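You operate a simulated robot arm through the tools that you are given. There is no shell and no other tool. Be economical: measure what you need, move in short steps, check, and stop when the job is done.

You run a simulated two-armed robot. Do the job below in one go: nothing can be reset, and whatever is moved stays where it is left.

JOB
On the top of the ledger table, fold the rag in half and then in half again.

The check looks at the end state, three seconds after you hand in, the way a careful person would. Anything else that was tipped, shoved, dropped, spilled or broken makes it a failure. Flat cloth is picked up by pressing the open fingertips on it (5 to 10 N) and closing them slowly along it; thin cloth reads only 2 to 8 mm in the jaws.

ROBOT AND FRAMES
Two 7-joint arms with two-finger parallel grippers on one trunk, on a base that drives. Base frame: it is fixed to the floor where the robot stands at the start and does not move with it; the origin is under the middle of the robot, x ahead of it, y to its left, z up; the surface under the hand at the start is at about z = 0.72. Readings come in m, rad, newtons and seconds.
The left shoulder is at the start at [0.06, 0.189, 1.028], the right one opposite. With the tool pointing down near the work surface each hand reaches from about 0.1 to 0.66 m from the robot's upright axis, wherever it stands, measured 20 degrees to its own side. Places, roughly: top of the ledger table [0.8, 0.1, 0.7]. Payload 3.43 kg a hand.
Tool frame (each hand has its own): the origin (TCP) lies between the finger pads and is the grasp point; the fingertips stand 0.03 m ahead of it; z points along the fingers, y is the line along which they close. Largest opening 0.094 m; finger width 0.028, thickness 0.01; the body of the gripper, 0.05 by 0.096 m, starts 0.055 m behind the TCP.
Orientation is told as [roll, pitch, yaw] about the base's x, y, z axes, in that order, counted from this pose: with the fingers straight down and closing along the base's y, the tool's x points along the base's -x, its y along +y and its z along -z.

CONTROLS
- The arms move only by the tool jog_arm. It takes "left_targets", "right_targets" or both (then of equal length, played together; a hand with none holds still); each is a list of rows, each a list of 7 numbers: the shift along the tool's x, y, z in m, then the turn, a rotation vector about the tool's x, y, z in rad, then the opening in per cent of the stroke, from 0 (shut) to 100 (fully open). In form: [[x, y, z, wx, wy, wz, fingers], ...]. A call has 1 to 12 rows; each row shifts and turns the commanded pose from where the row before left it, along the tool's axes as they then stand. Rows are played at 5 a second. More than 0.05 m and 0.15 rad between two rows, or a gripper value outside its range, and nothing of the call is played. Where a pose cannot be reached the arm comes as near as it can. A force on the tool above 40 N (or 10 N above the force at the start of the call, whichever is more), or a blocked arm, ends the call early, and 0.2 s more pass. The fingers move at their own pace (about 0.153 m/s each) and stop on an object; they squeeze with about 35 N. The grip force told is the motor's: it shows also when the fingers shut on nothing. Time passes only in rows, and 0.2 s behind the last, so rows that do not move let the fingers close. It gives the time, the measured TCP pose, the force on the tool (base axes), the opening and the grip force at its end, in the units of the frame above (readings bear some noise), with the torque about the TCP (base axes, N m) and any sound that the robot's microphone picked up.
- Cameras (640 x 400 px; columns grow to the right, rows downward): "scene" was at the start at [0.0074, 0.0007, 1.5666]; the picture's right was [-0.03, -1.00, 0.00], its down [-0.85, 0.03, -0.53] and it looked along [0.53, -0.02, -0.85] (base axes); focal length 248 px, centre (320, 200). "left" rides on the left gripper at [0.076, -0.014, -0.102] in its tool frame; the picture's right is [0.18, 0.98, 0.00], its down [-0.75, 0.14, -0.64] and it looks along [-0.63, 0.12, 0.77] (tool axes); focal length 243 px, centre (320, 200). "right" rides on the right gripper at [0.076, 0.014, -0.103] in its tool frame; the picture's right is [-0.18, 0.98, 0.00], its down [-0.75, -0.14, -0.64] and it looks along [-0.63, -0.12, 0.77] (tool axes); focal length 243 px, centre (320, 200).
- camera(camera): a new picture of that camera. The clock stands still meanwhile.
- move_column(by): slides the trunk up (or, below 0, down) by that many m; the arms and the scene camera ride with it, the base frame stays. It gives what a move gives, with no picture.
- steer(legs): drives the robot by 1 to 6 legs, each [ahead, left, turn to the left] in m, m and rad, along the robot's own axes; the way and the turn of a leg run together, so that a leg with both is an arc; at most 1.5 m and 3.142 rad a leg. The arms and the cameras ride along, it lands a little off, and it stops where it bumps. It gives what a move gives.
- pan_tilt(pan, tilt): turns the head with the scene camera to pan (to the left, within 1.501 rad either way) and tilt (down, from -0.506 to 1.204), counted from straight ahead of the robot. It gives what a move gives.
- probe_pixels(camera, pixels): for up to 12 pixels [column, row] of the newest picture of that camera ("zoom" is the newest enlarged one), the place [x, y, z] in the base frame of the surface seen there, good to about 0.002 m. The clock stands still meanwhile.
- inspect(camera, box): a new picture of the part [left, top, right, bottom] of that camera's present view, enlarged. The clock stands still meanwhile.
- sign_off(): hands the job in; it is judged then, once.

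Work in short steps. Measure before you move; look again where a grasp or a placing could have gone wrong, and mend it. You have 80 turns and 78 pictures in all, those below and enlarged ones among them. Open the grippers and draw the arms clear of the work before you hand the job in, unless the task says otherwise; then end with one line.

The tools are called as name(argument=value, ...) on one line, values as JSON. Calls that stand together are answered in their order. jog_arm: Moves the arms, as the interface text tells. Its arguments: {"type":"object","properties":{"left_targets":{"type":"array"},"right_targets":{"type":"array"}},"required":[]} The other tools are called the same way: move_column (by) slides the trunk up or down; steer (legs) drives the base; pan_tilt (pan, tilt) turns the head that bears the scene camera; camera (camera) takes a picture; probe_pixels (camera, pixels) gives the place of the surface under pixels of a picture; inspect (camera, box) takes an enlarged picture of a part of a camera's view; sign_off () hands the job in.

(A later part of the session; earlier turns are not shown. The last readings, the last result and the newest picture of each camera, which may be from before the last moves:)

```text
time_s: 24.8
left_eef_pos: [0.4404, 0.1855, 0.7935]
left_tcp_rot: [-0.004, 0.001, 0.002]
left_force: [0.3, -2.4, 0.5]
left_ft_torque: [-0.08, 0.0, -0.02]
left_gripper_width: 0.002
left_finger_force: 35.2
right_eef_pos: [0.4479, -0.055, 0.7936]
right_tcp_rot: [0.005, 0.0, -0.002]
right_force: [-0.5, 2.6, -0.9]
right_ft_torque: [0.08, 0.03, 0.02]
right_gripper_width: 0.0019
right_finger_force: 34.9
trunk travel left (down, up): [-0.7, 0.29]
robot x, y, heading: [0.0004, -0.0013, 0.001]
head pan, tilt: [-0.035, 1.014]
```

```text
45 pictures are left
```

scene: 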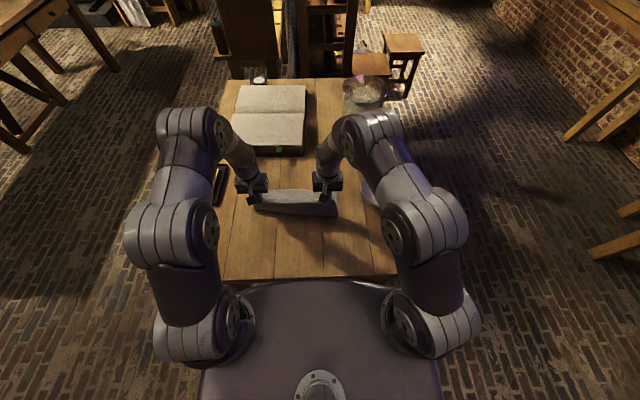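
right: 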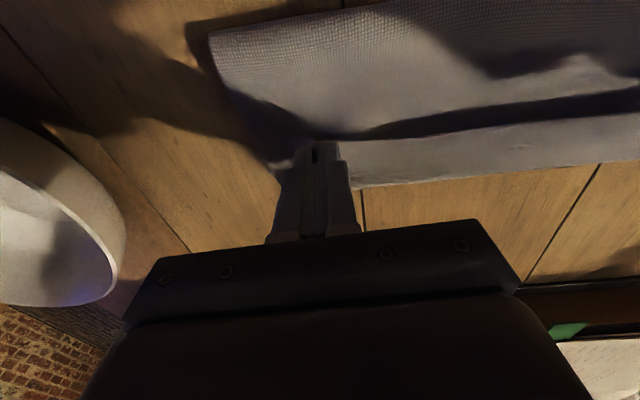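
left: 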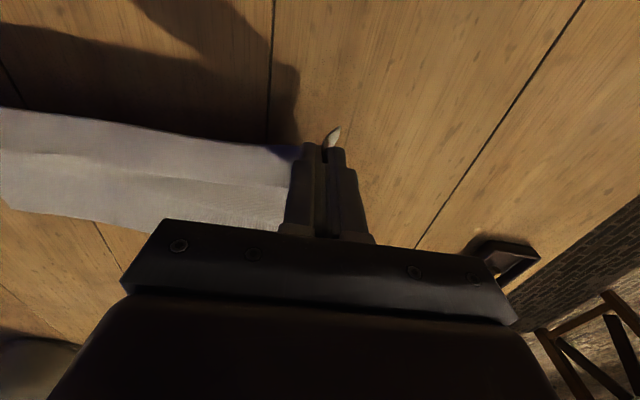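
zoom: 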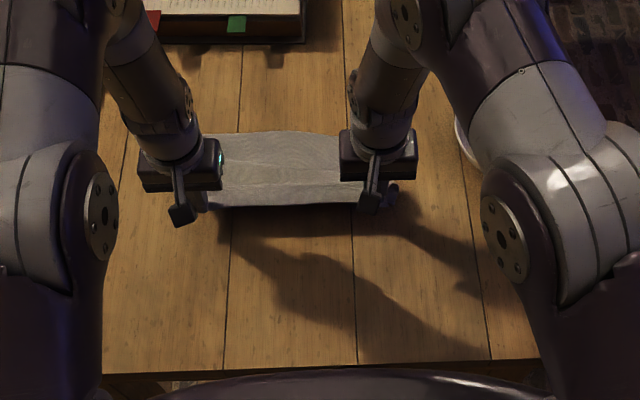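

Strain is gone and both hands are upright with the strip held. I lay the cloth back open and drag it about 7 cm nearer to the robot, where the arms have more room to finish the fold.

jog_arm(left_targets=[[0.02, 0, 0, 0, 0, 0, 0], [0.02, 0, 0.004, 0, 0, 0, 0], [0.02, 0, 0.01, 0, 0, 0, 0], [0.02, 0, 0.012, 0, 0, 0, 0], [0.015, 0, 0.006, 0, 0, 0, 0], [0.009, 0, 0, 0, 0, 0, 0], [0.009, 0, 0, 0, 0, 0, 0], [0.009, 0, 0, 0, 0, 0, 0], [0.009, 0, 0, 0, 0, 0, 0], [0.009, 0, 0, 0, 0, 0, 0], [0, 0, 0, 0, 0, 0, 0]], right_targets=[[0.022, 0, 0, 0, 0, 0, 0], [0.021, 0, 0.004, 0, 0, 0, 0], [0.021, 0, 0.01, 0, 0, 0, 0], [0.021, 0, 0.012, 0, 0, 0, 0], [0.0175, 0, 0.006, 0, 0, 0, 0], [0.009, 0, 0, 0, 0, 0, 0], [0.009, 0, 0, 0, 0, 0, 0], [0.009, 0, 0, 0, 0, 0, 0], [0.009, 0, 0, 0, 0, 0, 0], [0.009, 0, 0, 0, 0, 0, 0], [0, 0, 0, 0, 0, 0, 0]])

inspect(camera="scene", box=[190, 140, 430, 290])

camera(camera="left")

camera(camera="right")

```text
time_s: 27.2
left_eef_pos: [0.2999, 0.1868, 0.7604]
left_tcp_rot: [-0.003, 0.001, 0.001]
left_force: [0.0, -1.9, 0.0]
left_ft_torque: [-0.05, 0.02, -0.05]
left_gripper_width: 0.0021
left_finger_force: 34.9
right_eef_pos: [0.3006, -0.0555, 0.7617]
right_tcp_rot: [0.006, 0.001, -0.001]
right_force: [0.8, 2.2, -0.4]
right_ft_torque: [0.06, 0.01, -0.02]
right_gripper_width: 0.0018
right_finger_force: 34.7
trunk travel left (down, up): [-0.7, 0.29]
robot x, y, heading: [0.0024, 0.0009, 0.004]
head pan, tilt: [-0.035, 1.014]
```

```text
2.67 times, centred on (310, 215) of scene
```

zoom: 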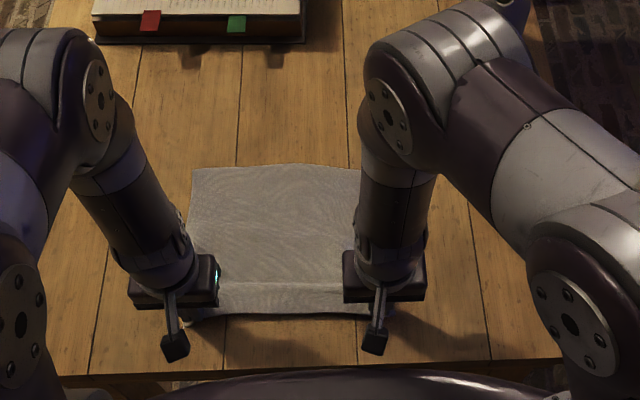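

```text
43 pictures are left
```

left: 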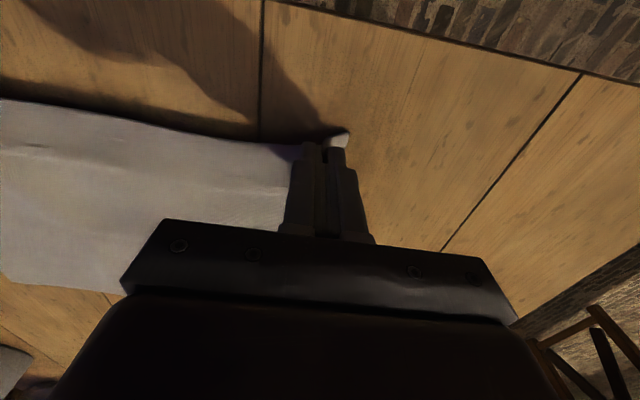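

```text
42 pictures are left
```

right: 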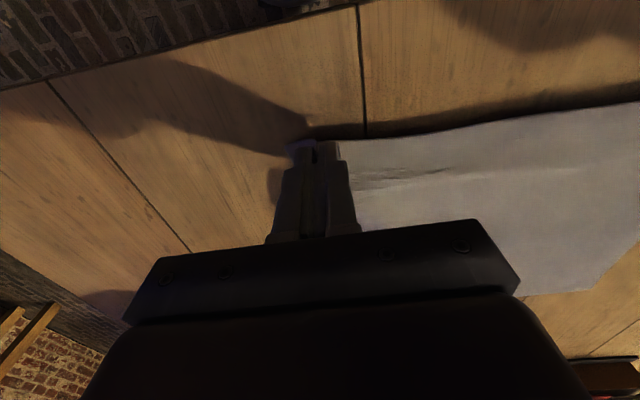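

The rag lies open again, near edge held, and has come nearer. I probe its edges for the new fold line.

probe_pixels(camera="zoom", pixels=[[195, 172], [265, 166], [350, 170], [270, 312], [230, 312]])

probe_pixels(camera="left", pixels=[[8, 275], [100, 286], [345, 138], [200, 136]])

probe_pixels(camera="right", pixels=[[600, 287], [540, 291], [300, 148], [450, 130]])

```text
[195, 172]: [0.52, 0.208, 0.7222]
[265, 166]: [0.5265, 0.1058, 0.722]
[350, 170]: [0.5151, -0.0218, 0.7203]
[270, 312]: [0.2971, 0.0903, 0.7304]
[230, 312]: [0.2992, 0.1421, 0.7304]
```

```text
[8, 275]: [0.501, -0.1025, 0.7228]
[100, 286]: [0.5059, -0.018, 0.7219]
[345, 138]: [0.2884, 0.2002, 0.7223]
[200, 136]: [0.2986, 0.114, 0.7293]
```

```text
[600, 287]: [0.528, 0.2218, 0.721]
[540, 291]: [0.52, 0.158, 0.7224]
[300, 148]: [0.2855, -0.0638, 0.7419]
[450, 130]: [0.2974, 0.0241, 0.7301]
```

The far edge runs from (0.527, 0.22) to (0.505, −0.10), so the right side is a bit slack. I draw the right hand back 17 mm to square it, then play the first half of the arc.

jog_arm(left_targets=[[0, 0, 0, 0, 0, 0, 0], [0, 0, 0, 0, 0, 0, 0], [-0.003, 0, -0.018, 0, 0, 0, 0], [-0.003, 0, -0.018, 0, 0, 0, 0], [-0.007, 0, -0.0115, 0, 0, 0, 0], [-0.007, 0, -0.0115, 0, 0, 0, 0], [-0.0115, 0, -0.009, 0, 0, 0, 0], [-0.0115, 0, -0.009, 0, 0, 0, 0], [-0.015, 0, -0.0055, 0, 0, 0, 0], [-0.015, 0, -0.0055, 0, 0, 0, 0], [-0.015, 0, -0.001, 0, 0, 0, 0], [-0.015, 0, -0.001, 0, 0, 0, 0]], right_targets=[[0.009, 0, 0, 0, 0, 0, 0], [0.008, 0, 0, 0, 0, 0, 0], [-0.003, 0, -0.018, 0, 0, 0, 0], [-0.003, 0, -0.018, 0, 0, 0, 0], [-0.007, 0, -0.0115, 0, 0, 0, 0], [-0.007, 0, -0.0115, 0, 0, 0, 0], [-0.0115, 0, -0.009, 0, 0, 0, 0], [-0.0115, 0, -0.009, 0, 0, 0, 0], [-0.015, 0, -0.0055, 0, 0, 0, 0], [-0.015, 0, -0.0055, 0, 0, 0, 0], [-0.015, 0, -0.001, 0, 0, 0, 0], [-0.015, 0, -0.001, 0, 0, 0, 0]])

inspect(camera="scene", box=[190, 140, 430, 290])

```text
time_s: 29.8
left_eef_pos: [0.4033, 0.185, 0.8508]
left_tcp_rot: [-0.004, 0.004, 0.001]
left_force: [-0.9, -3.6, -0.3]
left_ft_torque: [-0.11, 0.01, -0.06]
left_gripper_width: 0.0023
left_finger_force: 34.6
right_eef_pos: [0.3853, -0.0552, 0.8515]
right_tcp_rot: [0.006, 0.003, -0.002]
right_force: [0.8, 3.7, 0.3]
right_ft_torque: [0.11, -0.01, 0.03]
right_gripper_width: 0.0022
right_finger_force: 34.7
trunk travel left (down, up): [-0.7, 0.29]
robot x, y, heading: [-0.0019, 0.0028, 0.003]
head pan, tilt: [-0.035, 1.014]
```

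```text
2.67 times, centred on (310, 215) of scene
```

zoom: 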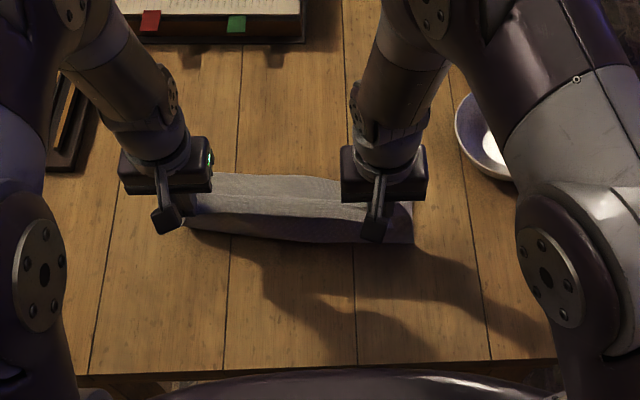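

The sheet stands well again. I tilt both hands 0.3 rad and play the second half of the arc, keeping the sheet nearly taut.

jog_arm(left_targets=[[0, 0, 0, 0, 0.15, 0, 0], [0, 0, 0, 0, 0.15, 0, 0], [-0.0167, 0, -0.002, 0, 0, 0, 0], [-0.0167, 0, -0.002, 0, 0, 0, 0], [-0.0161, 0, 0.0029, 0, 0, 0, 0], [-0.0161, 0, 0.0029, 0, 0, 0, 0], [-0.0141, 0, 0.0066, 0, 0, 0, 0], [-0.0141, 0, 0.0066, 0, 0, 0, 0], [-0.011, 0, 0.0086, 0, 0, 0, 0], [-0.011, 0, 0.0086, 0, 0, 0, 0], [-0.0066, 0, 0.0079, 0, 0, 0, 0], [-0.0066, 0, 0.0079, 0, 0, 0, 0]], right_targets=[[0, 0, 0, 0, 0.15, 0, 0], [0, 0, 0, 0, 0.15, 0, 0], [-0.0152, 0, -0.0016, 0, 0, 0, 0], [-0.0152, 0, -0.0016, 0, 0, 0, 0], [-0.0161, 0, 0.0029, 0, 0, 0, 0], [-0.0161, 0, 0.0029, 0, 0, 0, 0], [-0.0141, 0, 0.0066, 0, 0, 0, 0], [-0.0141, 0, 0.0066, 0, 0, 0, 0], [-0.011, 0, 0.0086, 0, 0, 0, 0], [-0.011, 0, 0.0086, 0, 0, 0, 0], [-0.0066, 0, 0.0079, 0, 0, 0, 0], [-0.0066, 0, 0.0079, 0, 0, 0, 0]])

inspect(camera="scene", box=[190, 140, 430, 290])

camera(camera="left")

camera(camera="right")

```text
time_s: 32.4
left_eef_pos: [0.5132, 0.1867, 0.7669]
left_tcp_rot: [-0.003, 0.303, 0.0]
left_force: [-0.4, -4.1, 0.2]
left_ft_torque: [-0.11, -0.01, 0.02]
left_gripper_width: 0.0022
left_finger_force: 35.4
right_eef_pos: [0.4926, -0.0559, 0.7678]
right_tcp_rot: [0.005, 0.301, -0.001]
right_force: [1.4, 4.1, 0.7]
right_ft_torque: [0.11, 0.03, -0.01]
right_gripper_width: 0.0021
right_finger_force: 34.5
trunk travel left (down, up): [-0.7, 0.29]
robot x, y, heading: [0.0026, -0.0013, 0.0]
head pan, tilt: [-0.035, 1.014]
```

```text
2.67 times, centred on (310, 215) of scene
```

zoom: 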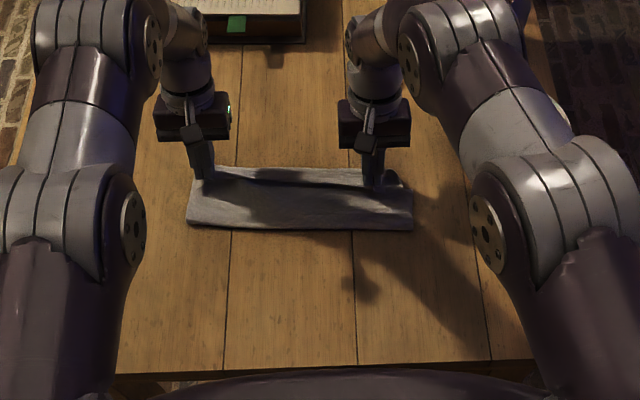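

```text
39 pictures are left
```

left: 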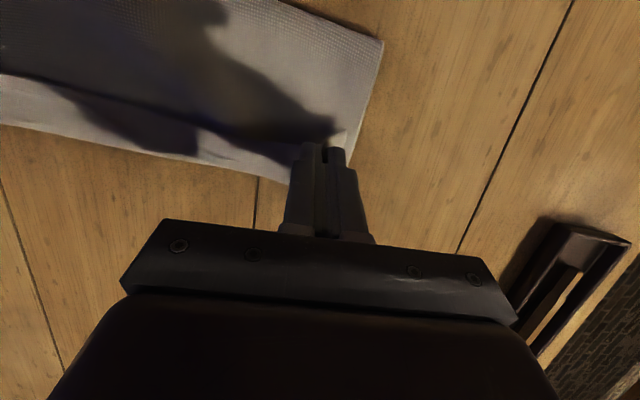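

```text
38 pictures are left
```

right: 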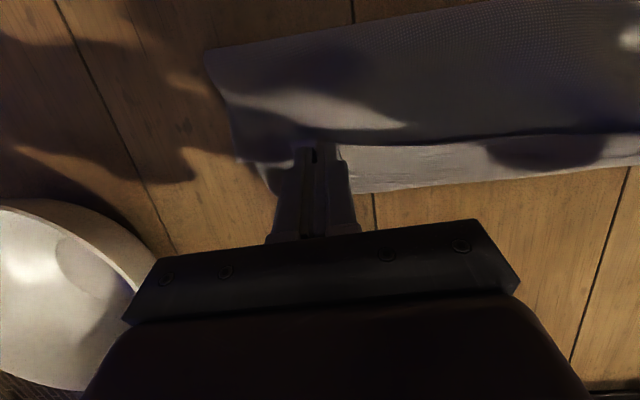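

Lines up well at the far edge, but the strip still turns back at the crease, so there is slack ahead of the hands. I carry the hands 2.5 cm further forward at this height to swing the strip over.

jog_arm(left_targets=[[-0.0083, 0, -0.0015, 0, 0, 0, 0], [-0.0083, 0, -0.0015, 0, 0, 0, 0], [-0.0083, 0, -0.0015, 0, 0, 0, 0], [0, 0, 0, 0, 0, 0, 0]], right_targets=[[-0.0083, 0, -0.0015, 0, 0, 0, 0], [-0.0083, 0, -0.0015, 0, 0, 0, 0], [-0.0083, 0, -0.0015, 0, 0, 0, 0], [0, 0, 0, 0, 0, 0, 0]])

inspect(camera="scene", box=[230, 150, 390, 250])

camera(camera="left")

```text
time_s: 33.4
left_eef_pos: [0.513, 0.1857, 0.7638]
left_tcp_rot: [-0.004, 0.302, 0.001]
left_force: [-0.9, -5.5, 0.4]
left_ft_torque: [-0.25, 0.03, 0.03]
left_gripper_width: 0.0021
left_finger_force: 34.7
left hand out of reach, approached as far as the arm can: row 1, 2, 3
right_eef_pos: [0.4986, -0.0585, 0.7649]
right_tcp_rot: [0.005, 0.3, -0.001]
right_force: [0.7, 6.8, 0.7]
right_ft_torque: [0.24, 0.0, -0.04]
right_gripper_width: 0.0022
right_finger_force: 34.8
right hand out of reach, approached as far as the arm can: row 1, 2, 3
trunk travel left (down, up): [-0.7, 0.29]
robot x, y, heading: [0.0015, -0.0001, 0.003]
head pan, tilt: [-0.035, 1.014]
```

```text
4.00 times, centred on (310, 200) of scene
```

zoom: 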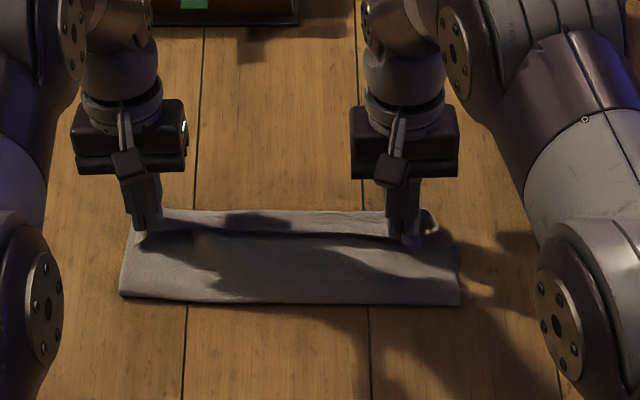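

```text
36 pictures are left
```

left: 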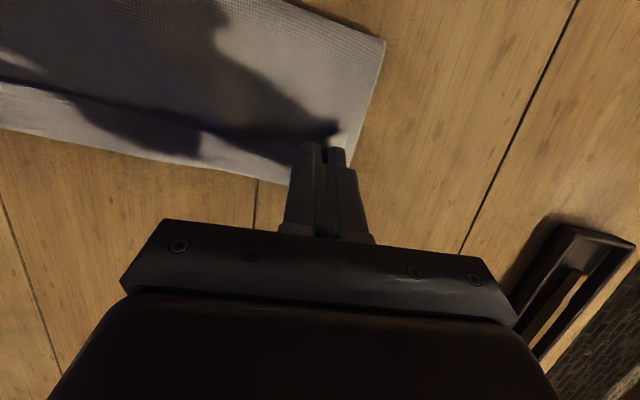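

With the tilt the forward reach ends here. I turn the hands upright again (upright they reached x 0.576 before) and read where they are.

jog_arm(left_targets=[[0, 0, -0.006, 0, -0.1, 0, 0], [0, 0, -0.006, 0, -0.1, 0, 0], [0, 0, 0, 0, -0.1, 0, 0], [0, 0, 0, 0, 0, 0, 0]], right_targets=[[0, 0, -0.006, 0, -0.1, 0, 0], [0, 0, -0.006, 0, -0.1, 0, 0], [0, 0, 0, 0, -0.1, 0, 0], [0, 0, 0, 0, 0, 0, 0]])

```text
time_s: 34.4
left_eef_pos: [0.5155, 0.1858, 0.775]
left_tcp_rot: [-0.002, -0.001, 0.001]
left_force: [-0.1, -6.8, -0.1]
left_ft_torque: [-0.22, 0.01, -0.08]
left_gripper_width: 0.0019
left_finger_force: 35.2
right_eef_pos: [0.5014, -0.0585, 0.7767]
right_tcp_rot: [0.006, 0.0, -0.003]
right_force: [0.2, 7.1, -0.7]
right_ft_torque: [0.2, -0.01, 0.07]
right_gripper_width: 0.002
right_finger_force: 35.5
trunk travel left (down, up): [-0.7, 0.29]
robot x, y, heading: [-0.0018, -0.0009, -0.0]
head pan, tilt: [-0.035, 1.014]
```

Upright at x 0.515 / 0.501, tips at z 0.745. Now forward 3.5 cm, easing the sideways pull by 4 mm.

jog_arm(left_targets=[[-0.009, 0, 0, 0, 0, 0, 0], [-0.009, 0, 0, 0, 0, 0, 0], [-0.009, 0, 0.002, 0, 0, 0, 0], [-0.008, 0, 0.003, 0, 0, 0, 0], [0, 0, 0, 0, 0, 0, 0]], right_targets=[[-0.009, 0.002, 0, 0, 0, 0, 0], [-0.009, 0.002, 0, 0, 0, 0, 0], [-0.009, 0, 0.002, 0, 0, 0, 0], [-0.008, 0, 0.003, 0, 0, 0, 0], [0, 0, 0, 0, 0, 0, 0]])

inspect(camera="scene", box=[230, 150, 390, 250])

camera(camera="left")

```text
time_s: 35.6
left_eef_pos: [0.551, 0.1864, 0.7699]
left_tcp_rot: [-0.003, 0.002, 0.002]
left_force: [-0.5, -2.0, -0.5]
left_ft_torque: [-0.06, -0.01, -0.02]
left_gripper_width: 0.0021
left_finger_force: 35.4
right_eef_pos: [0.5359, -0.0543, 0.7719]
right_tcp_rot: [0.005, 0.003, -0.002]
right_force: [0.8, 2.3, 0.4]
right_ft_torque: [0.1, 0.0, 0.01]
right_gripper_width: 0.0018
right_finger_force: 35.0
trunk travel left (down, up): [-0.7, 0.29]
robot x, y, heading: [0.0006, -0.0014, 0.003]
head pan, tilt: [-0.035, 1.014]
```

```text
4.00 times, centred on (310, 200) of scene
```

zoom: 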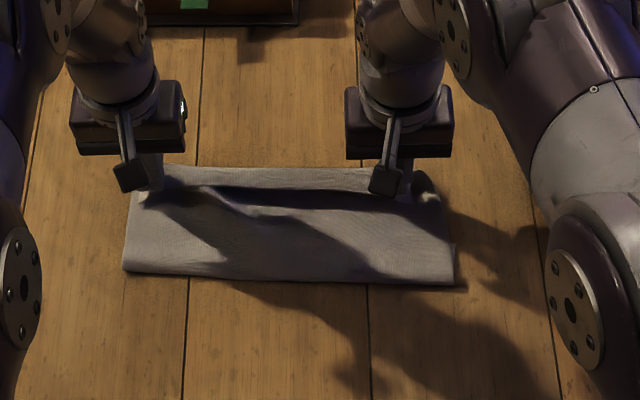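

```text
34 pictures are left
```

left: 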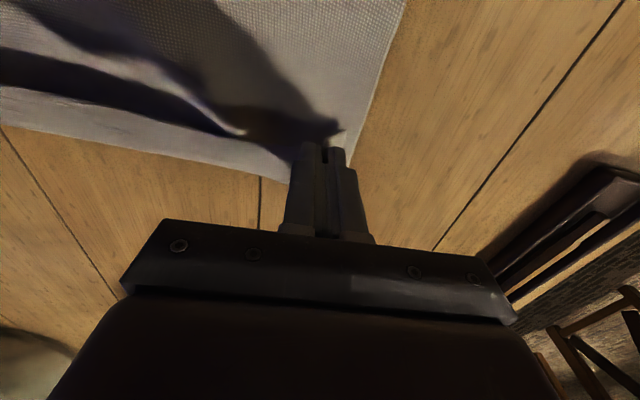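

The light strip ahead of the hands may be either the turned-back strip or the lower layer's far edge. I probe to tell.

probe_pixels(camera="left", pixels=[[250, 170], [230, 148], [150, 148], [150, 125], [100, 137], [100, 112], [50, 90], [180, 110], [350, 155]])

probe_pixels(camera="zoom", pixels=[[126, 270], [280, 280], [452, 284], [445, 210], [420, 180], [165, 165], [300, 168], [130, 195]])

inspect(camera="left", box=[0, 20, 400, 270])

```text
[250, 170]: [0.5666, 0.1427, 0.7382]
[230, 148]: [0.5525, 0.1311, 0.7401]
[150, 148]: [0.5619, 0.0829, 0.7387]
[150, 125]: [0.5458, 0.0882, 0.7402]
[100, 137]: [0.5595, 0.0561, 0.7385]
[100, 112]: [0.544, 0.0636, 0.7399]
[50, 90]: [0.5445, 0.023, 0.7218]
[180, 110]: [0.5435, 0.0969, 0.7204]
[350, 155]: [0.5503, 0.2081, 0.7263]
```

```text
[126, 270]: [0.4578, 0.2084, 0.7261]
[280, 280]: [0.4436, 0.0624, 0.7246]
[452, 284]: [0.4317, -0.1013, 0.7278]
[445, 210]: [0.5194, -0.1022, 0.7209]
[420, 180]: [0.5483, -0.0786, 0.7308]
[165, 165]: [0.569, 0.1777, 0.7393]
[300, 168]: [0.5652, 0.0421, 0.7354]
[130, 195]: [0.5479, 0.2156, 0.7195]
```

```text
1.60 times, centred on (200, 145) of left
```

zoom: 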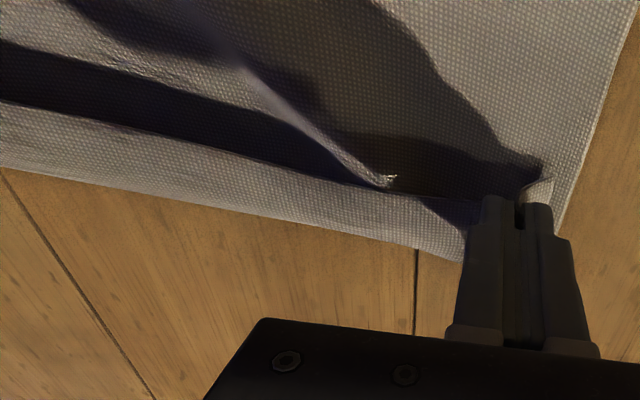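

The strip really is turned back at the hands (crease at x 0.567, free edge 0.544, both z 0.74), and the fold line sits 2 cm too far forward. I lift so the strip hangs free, carry it past the crease, and lower it there.

jog_arm(left_targets=[[0, 0, -0.012, 0, 0, 0, 0], [0, 0, -0.012, 0, 0, 0, 0], [-0.005, 0, -0.01, 0, 0, 0, 0], [-0.01, 0, -0.003, 0, 0, 0, 0], [-0.01, 0, 0.002, 0, 0, 0, 0], [-0.01, 0, 0.008, 0, 0, 0, 0], [-0.008, 0, 0.012, 0, 0, 0, 0], [0, 0, 0.01, 0, 0, 0, 0]], right_targets=[[0, 0, -0.012, 0, 0, 0, 0], [0, 0, -0.012, 0, 0, 0, 0], [-0.005, 0, -0.01, 0, 0, 0, 0], [-0.01, 0, -0.003, 0, 0, 0, 0], [-0.01, 0, 0.002, 0, 0, 0, 0], [-0.01, 0, 0.008, 0, 0, 0, 0], [-0.008, 0, 0.012, 0, 0, 0, 0], [0, 0, 0.01, 0, 0, 0, 0]])

inspect(camera="scene", box=[230, 150, 390, 250])

camera(camera="left")

```text
time_s: 37.4
left_eef_pos: [0.5943, 0.1865, 0.775]
left_tcp_rot: [-0.002, 0.003, 0.001]
left_force: [0.0, -1.5, -0.7]
left_ft_torque: [-0.06, -0.01, -0.04]
left_gripper_width: 0.0018
left_finger_force: 35.5
right_eef_pos: [0.5808, -0.0552, 0.7763]
right_tcp_rot: [0.004, -0.001, -0.002]
right_force: [0.2, 2.2, 0.0]
right_ft_torque: [0.05, 0.03, 0.0]
right_gripper_width: 0.0018
right_finger_force: 34.5
trunk travel left (down, up): [-0.7, 0.29]
robot x, y, heading: [0.0002, 0.0017, 0.005]
head pan, tilt: [-0.035, 1.014]
```

```text
4.00 times, centred on (310, 200) of scene
```

zoom: 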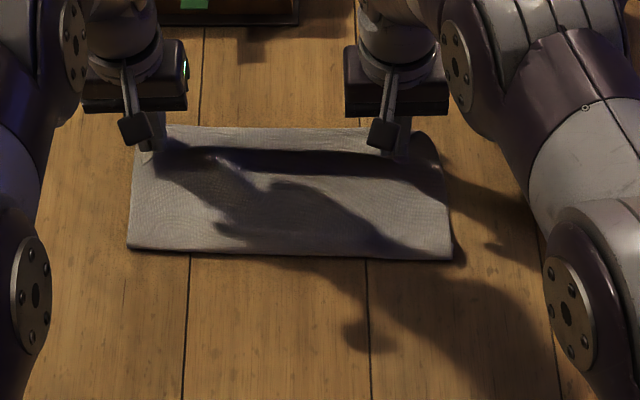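

```text
31 pictures are left
```

left: 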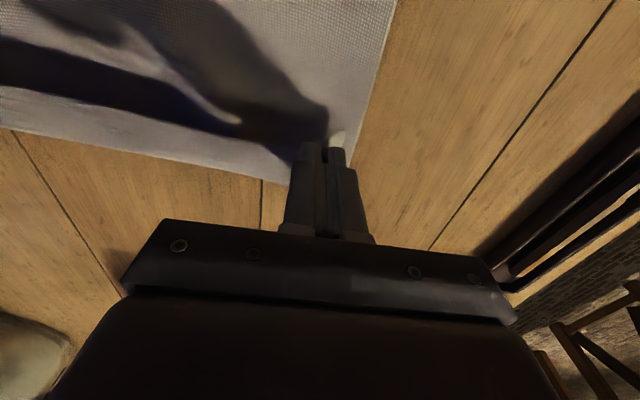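

The strip keeps its turn because my first pinch took 3 cm of the edge. Better: lay the rag back open, release, and pinch again with only ~7 mm of the edge in the pads. First I carry the edge back over to the near side.

jog_arm(left_targets=[[0.012, 0, -0.025, 0, 0, 0, 0], [0.018, 0, -0.022, 0, 0, 0, 0], [0.02, 0, -0.015, 0, 0, 0, 0], [0.02, 0, -0.01, 0, 0, 0, 0], [0.022, 0, -0.003, 0, 0, 0, 0], [0.022, 0, 0.002, 0, 0, 0, 0], [0.022, 0, 0.006, 0, 0, 0, 0], [0.022, 0, 0.01, 0, 0, 0, 0], [0.022, 0, 0.016, 0, 0, 0, 0], [0.022, 0, 0.02, 0, 0, 0, 0], [0.02, 0, 0.02, 0, 0, 0, 0], [0.015, 0, 0.013, 0, 0, 0, 0]], right_targets=[[0.012, 0, -0.025, 0, 0, 0, 0], [0.018, 0, -0.022, 0, 0, 0, 0], [0.02, 0, -0.015, 0, 0, 0, 0], [0.02, 0, -0.01, 0, 0, 0, 0], [0.022, 0, -0.003, 0, 0, 0, 0], [0.022, 0, 0.002, 0, 0, 0, 0], [0.022, 0, 0.006, 0, 0, 0, 0], [0.022, 0, 0.01, 0, 0, 0, 0], [0.022, 0, 0.016, 0, 0, 0, 0], [0.022, 0, 0.02, 0, 0, 0, 0], [0.02, 0, 0.02, 0, 0, 0, 0], [0.015, 0, 0.013, 0, 0, 0, 0]])

```text
time_s: 40.0
left_eef_pos: [0.356, 0.1853, 0.7631]
left_tcp_rot: [-0.003, 0.001, 0.002]
left_force: [0.0, -0.6, 0.3]
left_ft_torque: [-0.04, -0.01, -0.01]
left_gripper_width: 0.0019
left_finger_force: 35.2
right_eef_pos: [0.3407, -0.053, 0.7651]
right_tcp_rot: [0.006, 0.0, -0.002]
right_force: [0.5, 0.8, -0.3]
right_ft_torque: [0.03, 0.01, 0.02]
right_gripper_width: 0.002
right_finger_force: 35.2
trunk travel left (down, up): [-0.7, 0.29]
robot x, y, heading: [0.0009, -0.0009, -0.006]
head pan, tilt: [-0.035, 1.014]
```

Back on the near side and still held. I drag it 5 cm more towards me, lower, spread the pinch open slowly, and lift off.

jog_arm(left_targets=[[0.01, 0, 0.002, 0, 0, 0, 0], [0.01, 0, 0.002, 0, 0, 0, 0], [0.01, 0, 0.002, 0, 0, 0, 0], [0.01, 0, 0.002, 0, 0, 0, 0], [0.01, 0, 0.001, 0, 0, 0, 0], [0, 0, 0.001, 0, 0, 0, 7], [0, 0, 0, 0, 0, 0, 16], [0, 0, 0, 0, 0, 0, 26], [0, 0, 0, 0, 0, 0, 36], [0, 0, -0.01, 0, 0, 0, 36], [0, 0, -0.03, 0, 0, 0, 36], [0, 0, -0.03, 0, 0, 0, 36]], right_targets=[[0.01, 0, 0.002, 0, 0, 0, 0], [0.01, 0, 0.002, 0, 0, 0, 0], [0.01, 0, 0.002, 0, 0, 0, 0], [0.01, 0, 0.002, 0, 0, 0, 0], [0.01, 0, 0.002, 0, 0, 0, 0], [0, 0, 0.002, 0, 0, 0, 7], [0, 0, 0, 0, 0, 0, 16], [0, 0, 0, 0, 0, 0, 26], [0, 0, 0, 0, 0, 0, 36], [0, 0, -0.01, 0, 0, 0, 36], [0, 0, -0.03, 0, 0, 0, 36], [0, 0, -0.03, 0, 0, 0, 36]])

camera(camera="left")

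camera(camera="right")

```text
time_s: 42.6
left_eef_pos: [0.3061, 0.1855, 0.8229]
left_tcp_rot: [-0.005, 0.001, 0.0]
left_force: [0.2, 0.9, 0.2]
left_ft_torque: [0.0, -0.04, -0.01]
left_gripper_width: 0.0336
left_finger_force: 0.0
right_eef_pos: [0.2931, -0.0535, 0.8232]
right_tcp_rot: [0.006, 0.0, -0.003]
right_force: [-1.1, 0.0, 0.6]
right_ft_torque: [0.0, -0.01, -0.02]
right_gripper_width: 0.0338
right_finger_force: 0.0
trunk travel left (down, up): [-0.7, 0.29]
robot x, y, heading: [-0.0009, 0.0006, -0.0]
head pan, tilt: [-0.035, 1.014]
```

```text
30 pictures are left
```

left: 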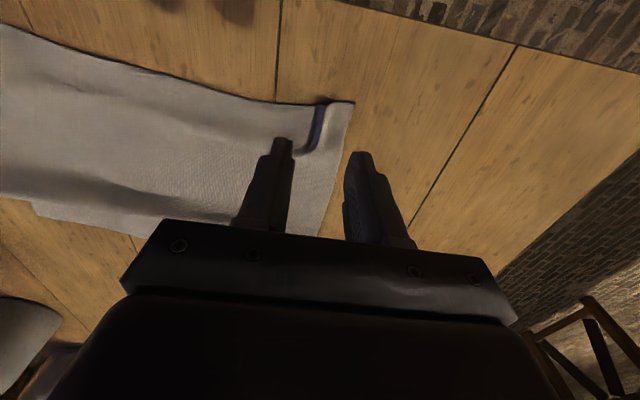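

```text
29 pictures are left
```

right: 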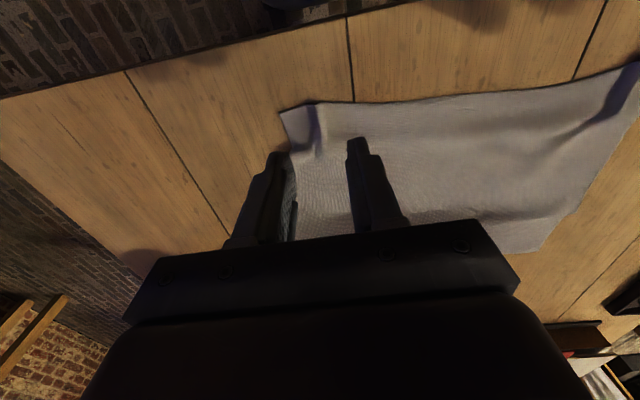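

The rag is open with a small pleat near each corner and a slight buckle further off. I probe corners, pleats and far edge.

probe_pixels(camera="left", pixels=[[350, 105], [330, 105], [318, 110], [312, 135], [270, 103], [345, 130], [35, 210], [40, 170], [322, 225], [120, 233]])

probe_pixels(camera="right", pixels=[[284, 112], [315, 107], [325, 130], [300, 120], [380, 103], [540, 249], [574, 205], [530, 220], [636, 66]])

```text
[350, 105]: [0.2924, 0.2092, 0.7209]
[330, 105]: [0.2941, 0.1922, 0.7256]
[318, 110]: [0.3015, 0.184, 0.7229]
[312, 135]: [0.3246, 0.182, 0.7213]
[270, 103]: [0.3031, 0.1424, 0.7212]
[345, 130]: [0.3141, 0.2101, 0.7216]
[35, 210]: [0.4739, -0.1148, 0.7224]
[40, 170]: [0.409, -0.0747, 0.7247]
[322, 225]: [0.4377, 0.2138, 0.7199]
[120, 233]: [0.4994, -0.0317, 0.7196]
```

```text
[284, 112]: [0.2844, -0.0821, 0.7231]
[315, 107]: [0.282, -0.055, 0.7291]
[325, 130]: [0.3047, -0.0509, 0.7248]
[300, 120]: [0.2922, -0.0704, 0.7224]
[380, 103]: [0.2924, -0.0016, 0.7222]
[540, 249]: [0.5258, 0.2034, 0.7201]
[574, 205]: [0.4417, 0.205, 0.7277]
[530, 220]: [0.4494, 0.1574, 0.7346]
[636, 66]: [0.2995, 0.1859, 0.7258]
```

Near corners are at (0.292, 0.209) and (0.284, −0.082). I place the pads so that they overlap the edge by only ~9 mm, with the pleats between the fingers, and press lightly.

jog_arm(left_targets=[[0.018, 0.0045, 0.02, 0, 0, 0, 28], [0, 0, 0.03, 0, 0, 0, 28], [0, 0, 0.016, 0, 0, 0, 28], [0, 0, 0.0055, 0, 0, 0, 28], [0, 0, 0, 0, 0, 0, 28], [0, 0, 0, 0, 0, 0, 28]], right_targets=[[0.015, -0.0045, 0.02, 0, 0, 0, 28], [0, 0, 0.03, 0, 0, 0, 28], [0, 0, 0.016, 0, 0, 0, 28], [0, 0, 0.0057, 0, 0, 0, 28], [0, 0, 0, 0, 0, 0, 28], [0, 0, 0, 0, 0, 0, 28]])

camera(camera="left")

camera(camera="right")

```text
time_s: 44.0
left_eef_pos: [0.2887, 0.1907, 0.7529]
left_tcp_rot: [-0.003, 0.0, 0.001]
left_force: [0.1, 0.6, -0.7]
left_ft_torque: [-0.01, 0.01, -0.02]
left_gripper_width: 0.0263
left_finger_force: 0.1
right_eef_pos: [0.2763, -0.0571, 0.7515]
right_tcp_rot: [0.004, 0.0, -0.004]
right_force: [-2.6, -3.0, 18.8]
right_ft_torque: [-0.31, -0.16, -0.09]
right_gripper_width: 0.0266
right_finger_force: 0.4
trunk travel left (down, up): [-0.7, 0.29]
robot x, y, heading: [0.0004, -0.0018, -0.007]
head pan, tilt: [-0.035, 1.014]
```

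```text
28 pictures are left
```

left: 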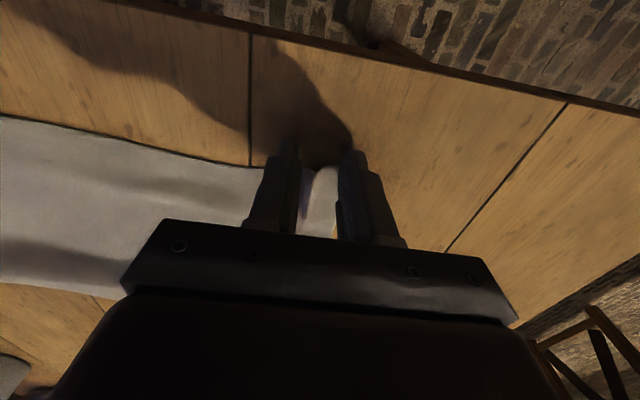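

```text
27 pictures are left
```

right: 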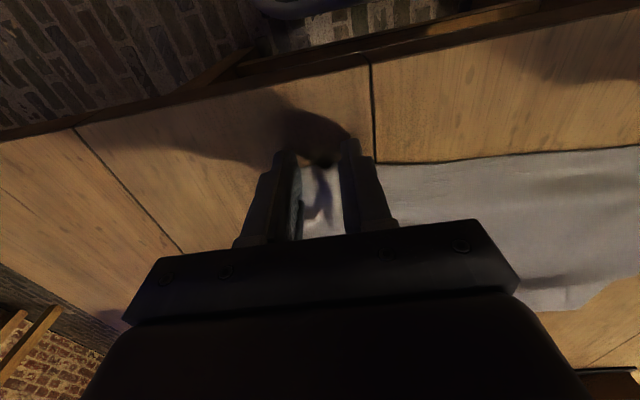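

Left barely touches; right presses 19 N. I even these out, then close slowly.

jog_arm(left_targets=[[0, 0, 0.0014, 0, 0, 0, 28], [0, 0, 0, 0, 0, 0, 28], [0, 0, 0.0002, 0, 0, 0, 25], [0, 0, 0.0001, 0, 0, 0, 21], [0, 0, 0.0001, 0, 0, 0, 17], [0, 0, 0.0001, 0, 0, 0, 14], [0, 0, 0, 0, 0, 0, 11], [0, 0, 0, 0, 0, 0, 8], [0, 0, 0, 0, 0, 0, 5], [0, 0, 0, 0, 0, 0, 2], [0, 0, 0, 0, 0, 0, 0], [0, 0, 0, 0, 0, 0, 0]], right_targets=[[0, 0, -0.0009, 0, 0, 0, 28], [0, 0, 0, 0, 0, 0, 28], [0, 0, 0.0001, 0, 0, 0, 25], [0, 0, 0.0001, 0, 0, 0, 21], [0, 0, 0.0001, 0, 0, 0, 17], [0, 0, 0, 0, 0, 0, 14], [0, 0, 0, 0, 0, 0, 11], [0, 0, 0, 0, 0, 0, 8], [0, 0, 0, 0, 0, 0, 5], [0, 0, 0, 0, 0, 0, 2], [0, 0, 0, 0, 0, 0, 0], [0, 0, 0, 0, 0, 0, 0]])

```text
time_s: 46.5
left_eef_pos: [0.289, 0.1893, 0.7515]
left_tcp_rot: [-0.002, -0.002, 0.003]
left_force: [-3.0, 0.3, 22.3]
left_ft_torque: [0.06, -0.18, -0.01]
left_gripper_width: 0.0018
left_finger_force: 35.0
right_eef_pos: [0.2765, -0.0575, 0.7527]
right_tcp_rot: [0.007, -0.002, -0.001]
right_force: [-1.2, -0.8, 8.9]
right_ft_torque: [0.04, -0.1, -0.01]
right_gripper_width: 0.0
right_finger_force: 32.9
trunk travel left (down, up): [-0.7, 0.29]
robot x, y, heading: [-0.0001, 0.0014, -0.002]
head pan, tilt: [-0.035, 1.014]
stopped in row 12 (left hand): the force on the tool passed its limit at 40 N (the readings are from after the stop); the commanded pose is now the measured one
```

Left holds (1.8 mm), right closed on nothing. I lift the left slightly, raise and open the right, and look at its corner.

jog_arm(left_targets=[[0, 0, -0.006, 0, 0, 0, 0], [0, 0, -0.004, 0, 0, 0, 0], [0, 0, 0, 0, 0, 0, 0]], right_targets=[[0, 0, -0.015, 0, 0, 0, 0], [0, 0, -0.015, 0, 0, 0, 30], [0, 0, 0, 0, 0, 0, 30]])

camera(camera="right")

```text
time_s: 47.3
left_eef_pos: [0.2896, 0.1905, 0.76]
left_tcp_rot: [-0.004, 0.0, 0.002]
left_force: [0.5, -0.1, 0.5]
left_ft_torque: [0.03, 0.03, -0.01]
left_gripper_width: 0.002
left_finger_force: 34.7
right_eef_pos: [0.2763, -0.057, 0.7816]
right_tcp_rot: [0.007, 0.001, -0.002]
right_force: [-0.2, -0.5, 0.3]
right_ft_torque: [0.01, 0.0, 0.01]
right_gripper_width: 0.0281
right_finger_force: 0.1
trunk travel left (down, up): [-0.7, 0.29]
robot x, y, heading: [0.0015, -0.0012, 0.001]
head pan, tilt: [-0.035, 1.014]
```

```text
26 pictures are left
```

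right: 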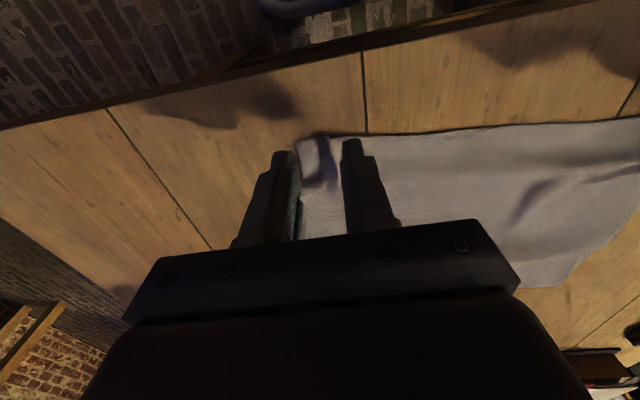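

probe_pixels(camera="right", pixels=[[297, 145], [305, 145], [320, 145], [325, 138], [318, 165], [310, 160], [335, 145], [380, 135]])

```text
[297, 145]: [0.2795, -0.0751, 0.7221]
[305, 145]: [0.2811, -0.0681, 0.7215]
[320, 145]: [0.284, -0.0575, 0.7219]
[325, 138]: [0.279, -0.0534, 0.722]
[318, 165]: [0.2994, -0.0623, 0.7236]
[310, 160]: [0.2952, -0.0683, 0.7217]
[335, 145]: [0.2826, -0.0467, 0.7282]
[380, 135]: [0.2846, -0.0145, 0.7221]
```

The right corner is at (0.279, −0.077), with a ridge at y −0.047, z 0.728. I re-centre there with a 34 mm opening and 12 mm overlap, and press.

jog_arm(right_targets=[[-0.003, 0.005, 0.01, 0, 0, 0, 36], [0, 0, 0.013, 0, 0, 0, 36], [0, 0, 0.006, 0, 0, 0, 36], [0, 0, 0.001, 0, 0, 0, 36], [0, 0, 0, 0, 0, 0, 36], [0, 0, 0, 0, 0, 0, 36]])

```text
time_s: 48.7
left_eef_pos: [0.2895, 0.1904, 0.7606]
left_tcp_rot: [-0.003, -0.001, 0.002]
left_force: [-0.4, 0.4, -0.1]
left_ft_torque: [0.01, -0.03, 0.05]
left_gripper_width: 0.0023
left_finger_force: 35.3
right_eef_pos: [0.2814, -0.0518, 0.7517]
right_tcp_rot: [0.003, 0.002, -0.001]
right_force: [-0.3, 0.6, 0.4]
right_ft_torque: [0.0, -0.05, -0.01]
right_gripper_width: 0.034
right_finger_force: 0.1
trunk travel left (down, up): [-0.7, 0.29]
robot x, y, heading: [0.001, 0.0011, 0.003]
head pan, tilt: [-0.035, 1.014]
```

Not in contact yet (0.4 N). I press 1 mm more and close slowly.

jog_arm(right_targets=[[0, 0, 0.001, 0, 0, 0, 36], [0, 0, 0.0003, 0, 0, 0, 33], [0, 0, 0.0001, 0, 0, 0, 30], [0, 0, 0.0001, 0, 0, 0, 26], [0, 0, 0.0001, 0, 0, 0, 22], [0, 0, 0.0001, 0, 0, 0, 18], [0, 0, 0, 0, 0, 0, 14], [0, 0, 0, 0, 0, 0, 10], [0, 0, 0, 0, 0, 0, 6], [0, 0, 0, 0, 0, 0, 2], [0, 0, 0, 0, 0, 0, 0], [0, 0, 0, 0, 0, 0, 0]])

```text
time_s: 50.9
left_eef_pos: [0.2874, 0.1911, 0.7606]
left_tcp_rot: [-0.004, 0.001, 0.0]
left_force: [-0.3, -9.0, -0.2]
left_ft_torque: [-0.27, 0.02, -0.17]
left_gripper_width: 0.0019
left_finger_force: 34.4
right_eef_pos: [0.2812, -0.0515, 0.7523]
right_tcp_rot: [0.007, -0.004, -0.002]
right_force: [-3.4, 10.4, 22.3]
right_ft_torque: [0.31, -0.04, 0.07]
right_gripper_width: 0.0019
right_finger_force: 34.8
trunk travel left (down, up): [-0.7, 0.29]
robot x, y, heading: [-0.0, -0.0011, 0.001]
head pan, tilt: [-0.035, 1.014]
stopped in row 10 (right hand): the force on the tool passed its limit at 40 N (the readings are from after the stop); the commanded pose is now the measured one
```

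Both hold now (1.9 mm each, 9 N between them). I ease the strain, lift the right level, and draw the near edge back, the right more, to take out the buckle.

jog_arm(left_targets=[[0, -0.003, 0, 0, 0, 0, 0], [0, 0, 0, 0, 0, 0, 0], [0.004, 0, 0, 0, 0, 0, 0], [0.003, 0, 0, 0, 0, 0, 0], [0, 0, 0, 0, 0, 0, 0]], right_targets=[[0, 0.002, -0.004, 0, 0, 0, 0], [0, 0, -0.004, 0, 0, 0, 0], [0.009, 0, 0, 0, 0, 0, 0], [0.009, 0, 0, 0, 0, 0, 0], [0, 0, 0, 0, 0, 0, 0]])

camera(camera="scene")

camera(camera="left")

camera(camera="right")

```text
time_s: 52.1
left_eef_pos: [0.2837, 0.1869, 0.7607]
left_tcp_rot: [-0.002, 0.001, 0.002]
left_force: [-1.8, -5.6, -0.7]
left_ft_torque: [-0.17, 0.01, -0.12]
left_gripper_width: 0.0015
left_finger_force: 35.3
right_eef_pos: [0.2637, -0.0498, 0.7584]
right_tcp_rot: [0.009, -0.003, -0.001]
right_force: [0.5, 6.2, 0.2]
right_ft_torque: [0.16, -0.02, 0.03]
right_gripper_width: 0.0026
right_finger_force: 34.7
trunk travel left (down, up): [-0.7, 0.29]
robot x, y, heading: [-0.0007, 0.0019, -0.0]
head pan, tilt: [-0.035, 1.014]
```

```text
25 pictures are left
```

scene: 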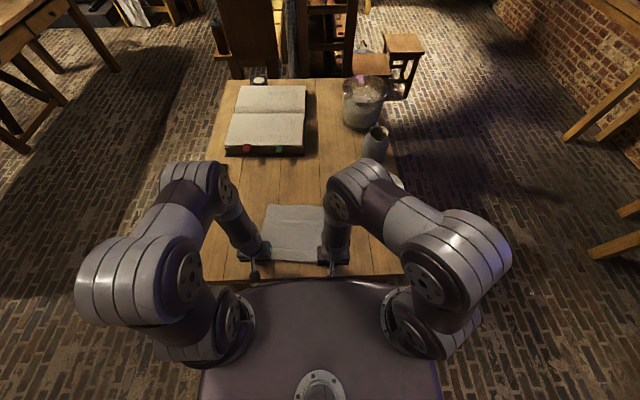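

```text
24 pictures are left
```

left: 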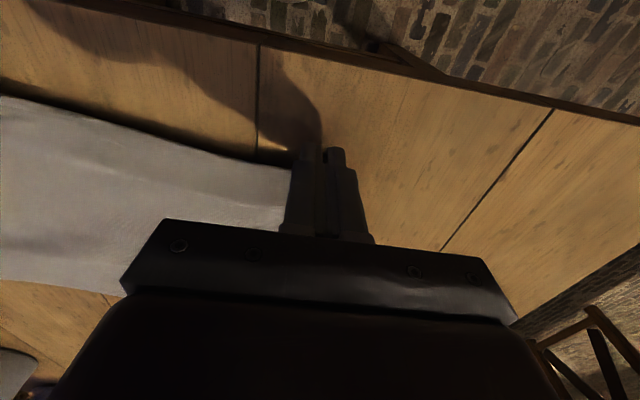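

```text
23 pictures are left
```

right: 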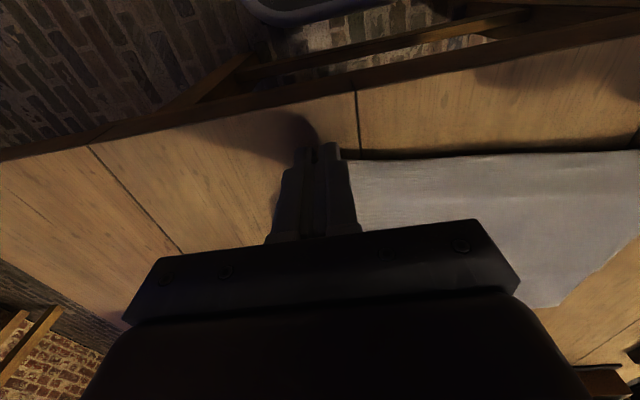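

The edge now sits just inside the pads and the rag is flat. I probe the far edge.

probe_pixels(camera="scene", pixels=[[268, 207], [295, 206], [321, 208]])

probe_pixels(camera="left", pixels=[[5, 276], [100, 290], [280, 168], [150, 137]])

probe_pixels(camera="right", pixels=[[560, 303], [525, 303], [365, 162], [500, 156]])

```text
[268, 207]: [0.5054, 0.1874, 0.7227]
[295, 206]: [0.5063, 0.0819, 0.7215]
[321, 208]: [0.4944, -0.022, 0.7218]
```

```text
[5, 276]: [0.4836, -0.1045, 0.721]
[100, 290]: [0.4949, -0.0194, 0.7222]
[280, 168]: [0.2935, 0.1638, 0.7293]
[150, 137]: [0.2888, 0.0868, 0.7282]
```

```text
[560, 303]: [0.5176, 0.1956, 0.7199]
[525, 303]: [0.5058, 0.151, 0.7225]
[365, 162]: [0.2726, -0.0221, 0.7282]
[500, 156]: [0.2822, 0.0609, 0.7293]
```

Far edge runs (0.516, 0.20)…(0.484, −0.105): the rag is turned ~0.09 rad, so the hands should also drift ~2 cm to the right during the fold. I play the first half of the arc.

jog_arm(left_targets=[[-0.004, -0.001, -0.02, 0, 0, 0, 0], [-0.004, -0.001, -0.02, 0, 0, 0, 0], [-0.008, -0.001, -0.015, 0, 0, 0, 0], [-0.008, -0.001, -0.013, 0, 0, 0, 0], [-0.012, -0.001, -0.01, 0, 0, 0, 0], [-0.012, -0.001, -0.008, 0, 0, 0, 0], [-0.015, -0.001, -0.005, 0, 0, 0, 0], [-0.016, -0.001, -0.004, 0, 0, 0, 0], [-0.017, -0.001, -0.002, 0, 0, 0, 0], [-0.017, -0.001, -0.001, 0, 0, 0, 0]], right_targets=[[-0.004, -0.001, -0.02, 0, 0, 0, 0], [-0.004, -0.001, -0.02, 0, 0, 0, 0], [-0.008, -0.001, -0.015, 0, 0, 0, 0], [-0.008, -0.001, -0.013, 0, 0, 0, 0], [-0.012, -0.001, -0.01, 0, 0, 0, 0], [-0.012, -0.001, -0.008, 0, 0, 0, 0], [-0.015, -0.001, -0.005, 0, 0, 0, 0], [-0.016, -0.001, -0.004, 0, 0, 0, 0], [-0.0155, -0.001, -0.002, 0, 0, 0, 0], [-0.0155, -0.001, -0.001, 0, 0, 0, 0]])

inspect(camera="scene", box=[190, 140, 430, 290])

```text
time_s: 54.3
left_eef_pos: [0.3969, 0.1768, 0.8568]
left_tcp_rot: [-0.002, 0.003, 0.003]
left_force: [-0.7, -7.3, -0.3]
left_ft_torque: [-0.21, 0.04, -0.16]
left_gripper_width: 0.0017
left_finger_force: 35.2
right_eef_pos: [0.3743, -0.061, 0.8557]
right_tcp_rot: [0.008, 0.0, -0.002]
right_force: [0.8, 6.9, 0.0]
right_ft_torque: [0.23, -0.03, 0.07]
right_gripper_width: 0.002
right_finger_force: 34.3
trunk travel left (down, up): [-0.7, 0.29]
robot x, y, heading: [0.0015, -0.0008, -0.003]
head pan, tilt: [-0.035, 1.014]
```

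```text
2.67 times, centred on (310, 215) of scene
```

zoom: 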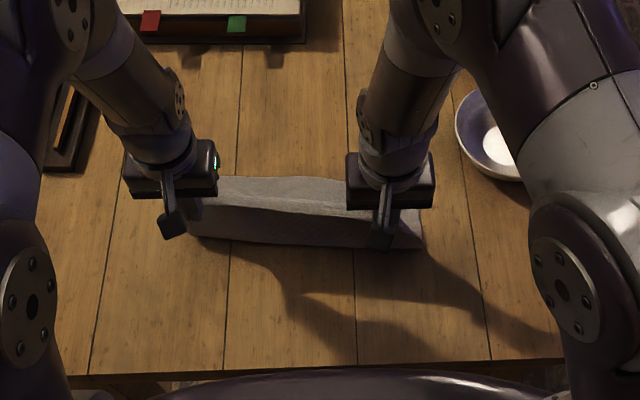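

Good: the sheet stands clean. I play the second half and lay the edge down on the far edge.

jog_arm(left_targets=[[-0.017, -0.001, 0.001, 0, 0, 0, 0], [-0.017, -0.001, 0.002, 0, 0, 0, 0], [-0.016, -0.001, 0.004, 0, 0, 0, 0], [-0.015, -0.001, 0.005, 0, 0, 0, 0], [-0.012, -0.001, 0.008, 0, 0, 0, 0], [-0.012, -0.001, 0.01, 0, 0, 0, 0], [-0.008, -0.001, 0.013, 0, 0, 0, 0], [-0.008, -0.001, 0.015, 0, 0, 0, 0], [-0.004, -0.001, 0.02, 0, 0, 0, 0], [-0.004, -0.001, 0.014, 0, 0, 0, 0], [0, 0, 0, 0, 0, 0, 0]], right_targets=[[-0.0155, -0.001, 0.001, 0, 0, 0, 0], [-0.0155, -0.001, 0.002, 0, 0, 0, 0], [-0.016, -0.001, 0.004, 0, 0, 0, 0], [-0.015, -0.001, 0.005, 0, 0, 0, 0], [-0.012, -0.001, 0.008, 0, 0, 0, 0], [-0.012, -0.001, 0.01, 0, 0, 0, 0], [-0.008, -0.001, 0.013, 0, 0, 0, 0], [-0.008, -0.001, 0.015, 0, 0, 0, 0], [-0.004, -0.001, 0.02, 0, 0, 0, 0], [-0.004, -0.001, 0.014, 0, 0, 0, 0], [0, 0, 0, 0, 0, 0, 0]])

camera(camera="left")

inspect(camera="scene", box=[230, 160, 390, 260])

```text
time_s: 56.7
left_eef_pos: [0.5069, 0.1676, 0.7674]
left_tcp_rot: [-0.003, 0.001, 0.004]
left_force: [-1.1, -8.7, -0.2]
left_ft_torque: [-0.26, 0.0, -0.21]
left_gripper_width: 0.0018
left_finger_force: 34.6
right_eef_pos: [0.4822, -0.071, 0.7653]
right_tcp_rot: [0.006, -0.001, -0.002]
right_force: [1.5, 8.2, -0.7]
right_ft_torque: [0.2, -0.01, 0.08]
right_gripper_width: 0.0023
right_finger_force: 34.8
trunk travel left (down, up): [-0.7, 0.29]
robot x, y, heading: [0.001, -0.0021, 0.002]
head pan, tilt: [-0.035, 1.014]
```

```text
21 pictures are left
```

left: 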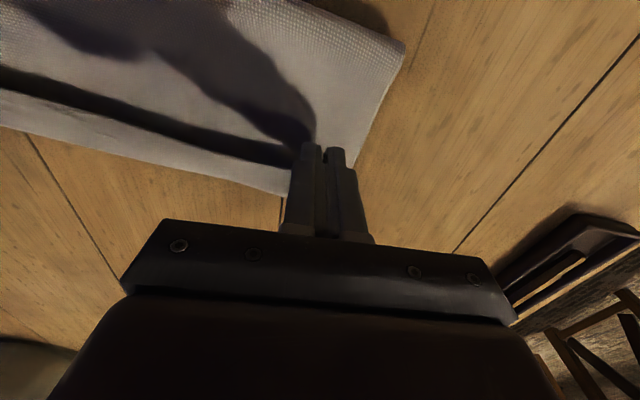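

```text
4.00 times, centred on (310, 210) of scene
```

zoom: 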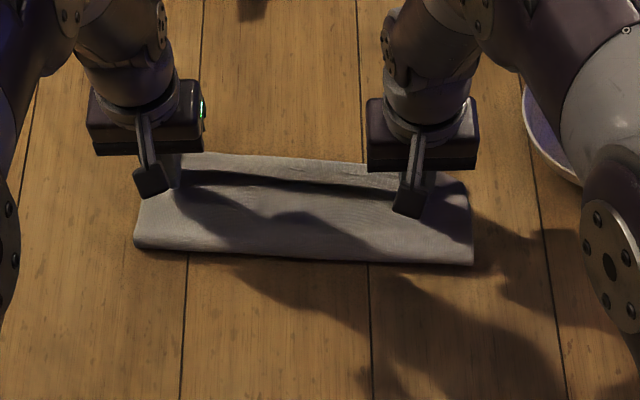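

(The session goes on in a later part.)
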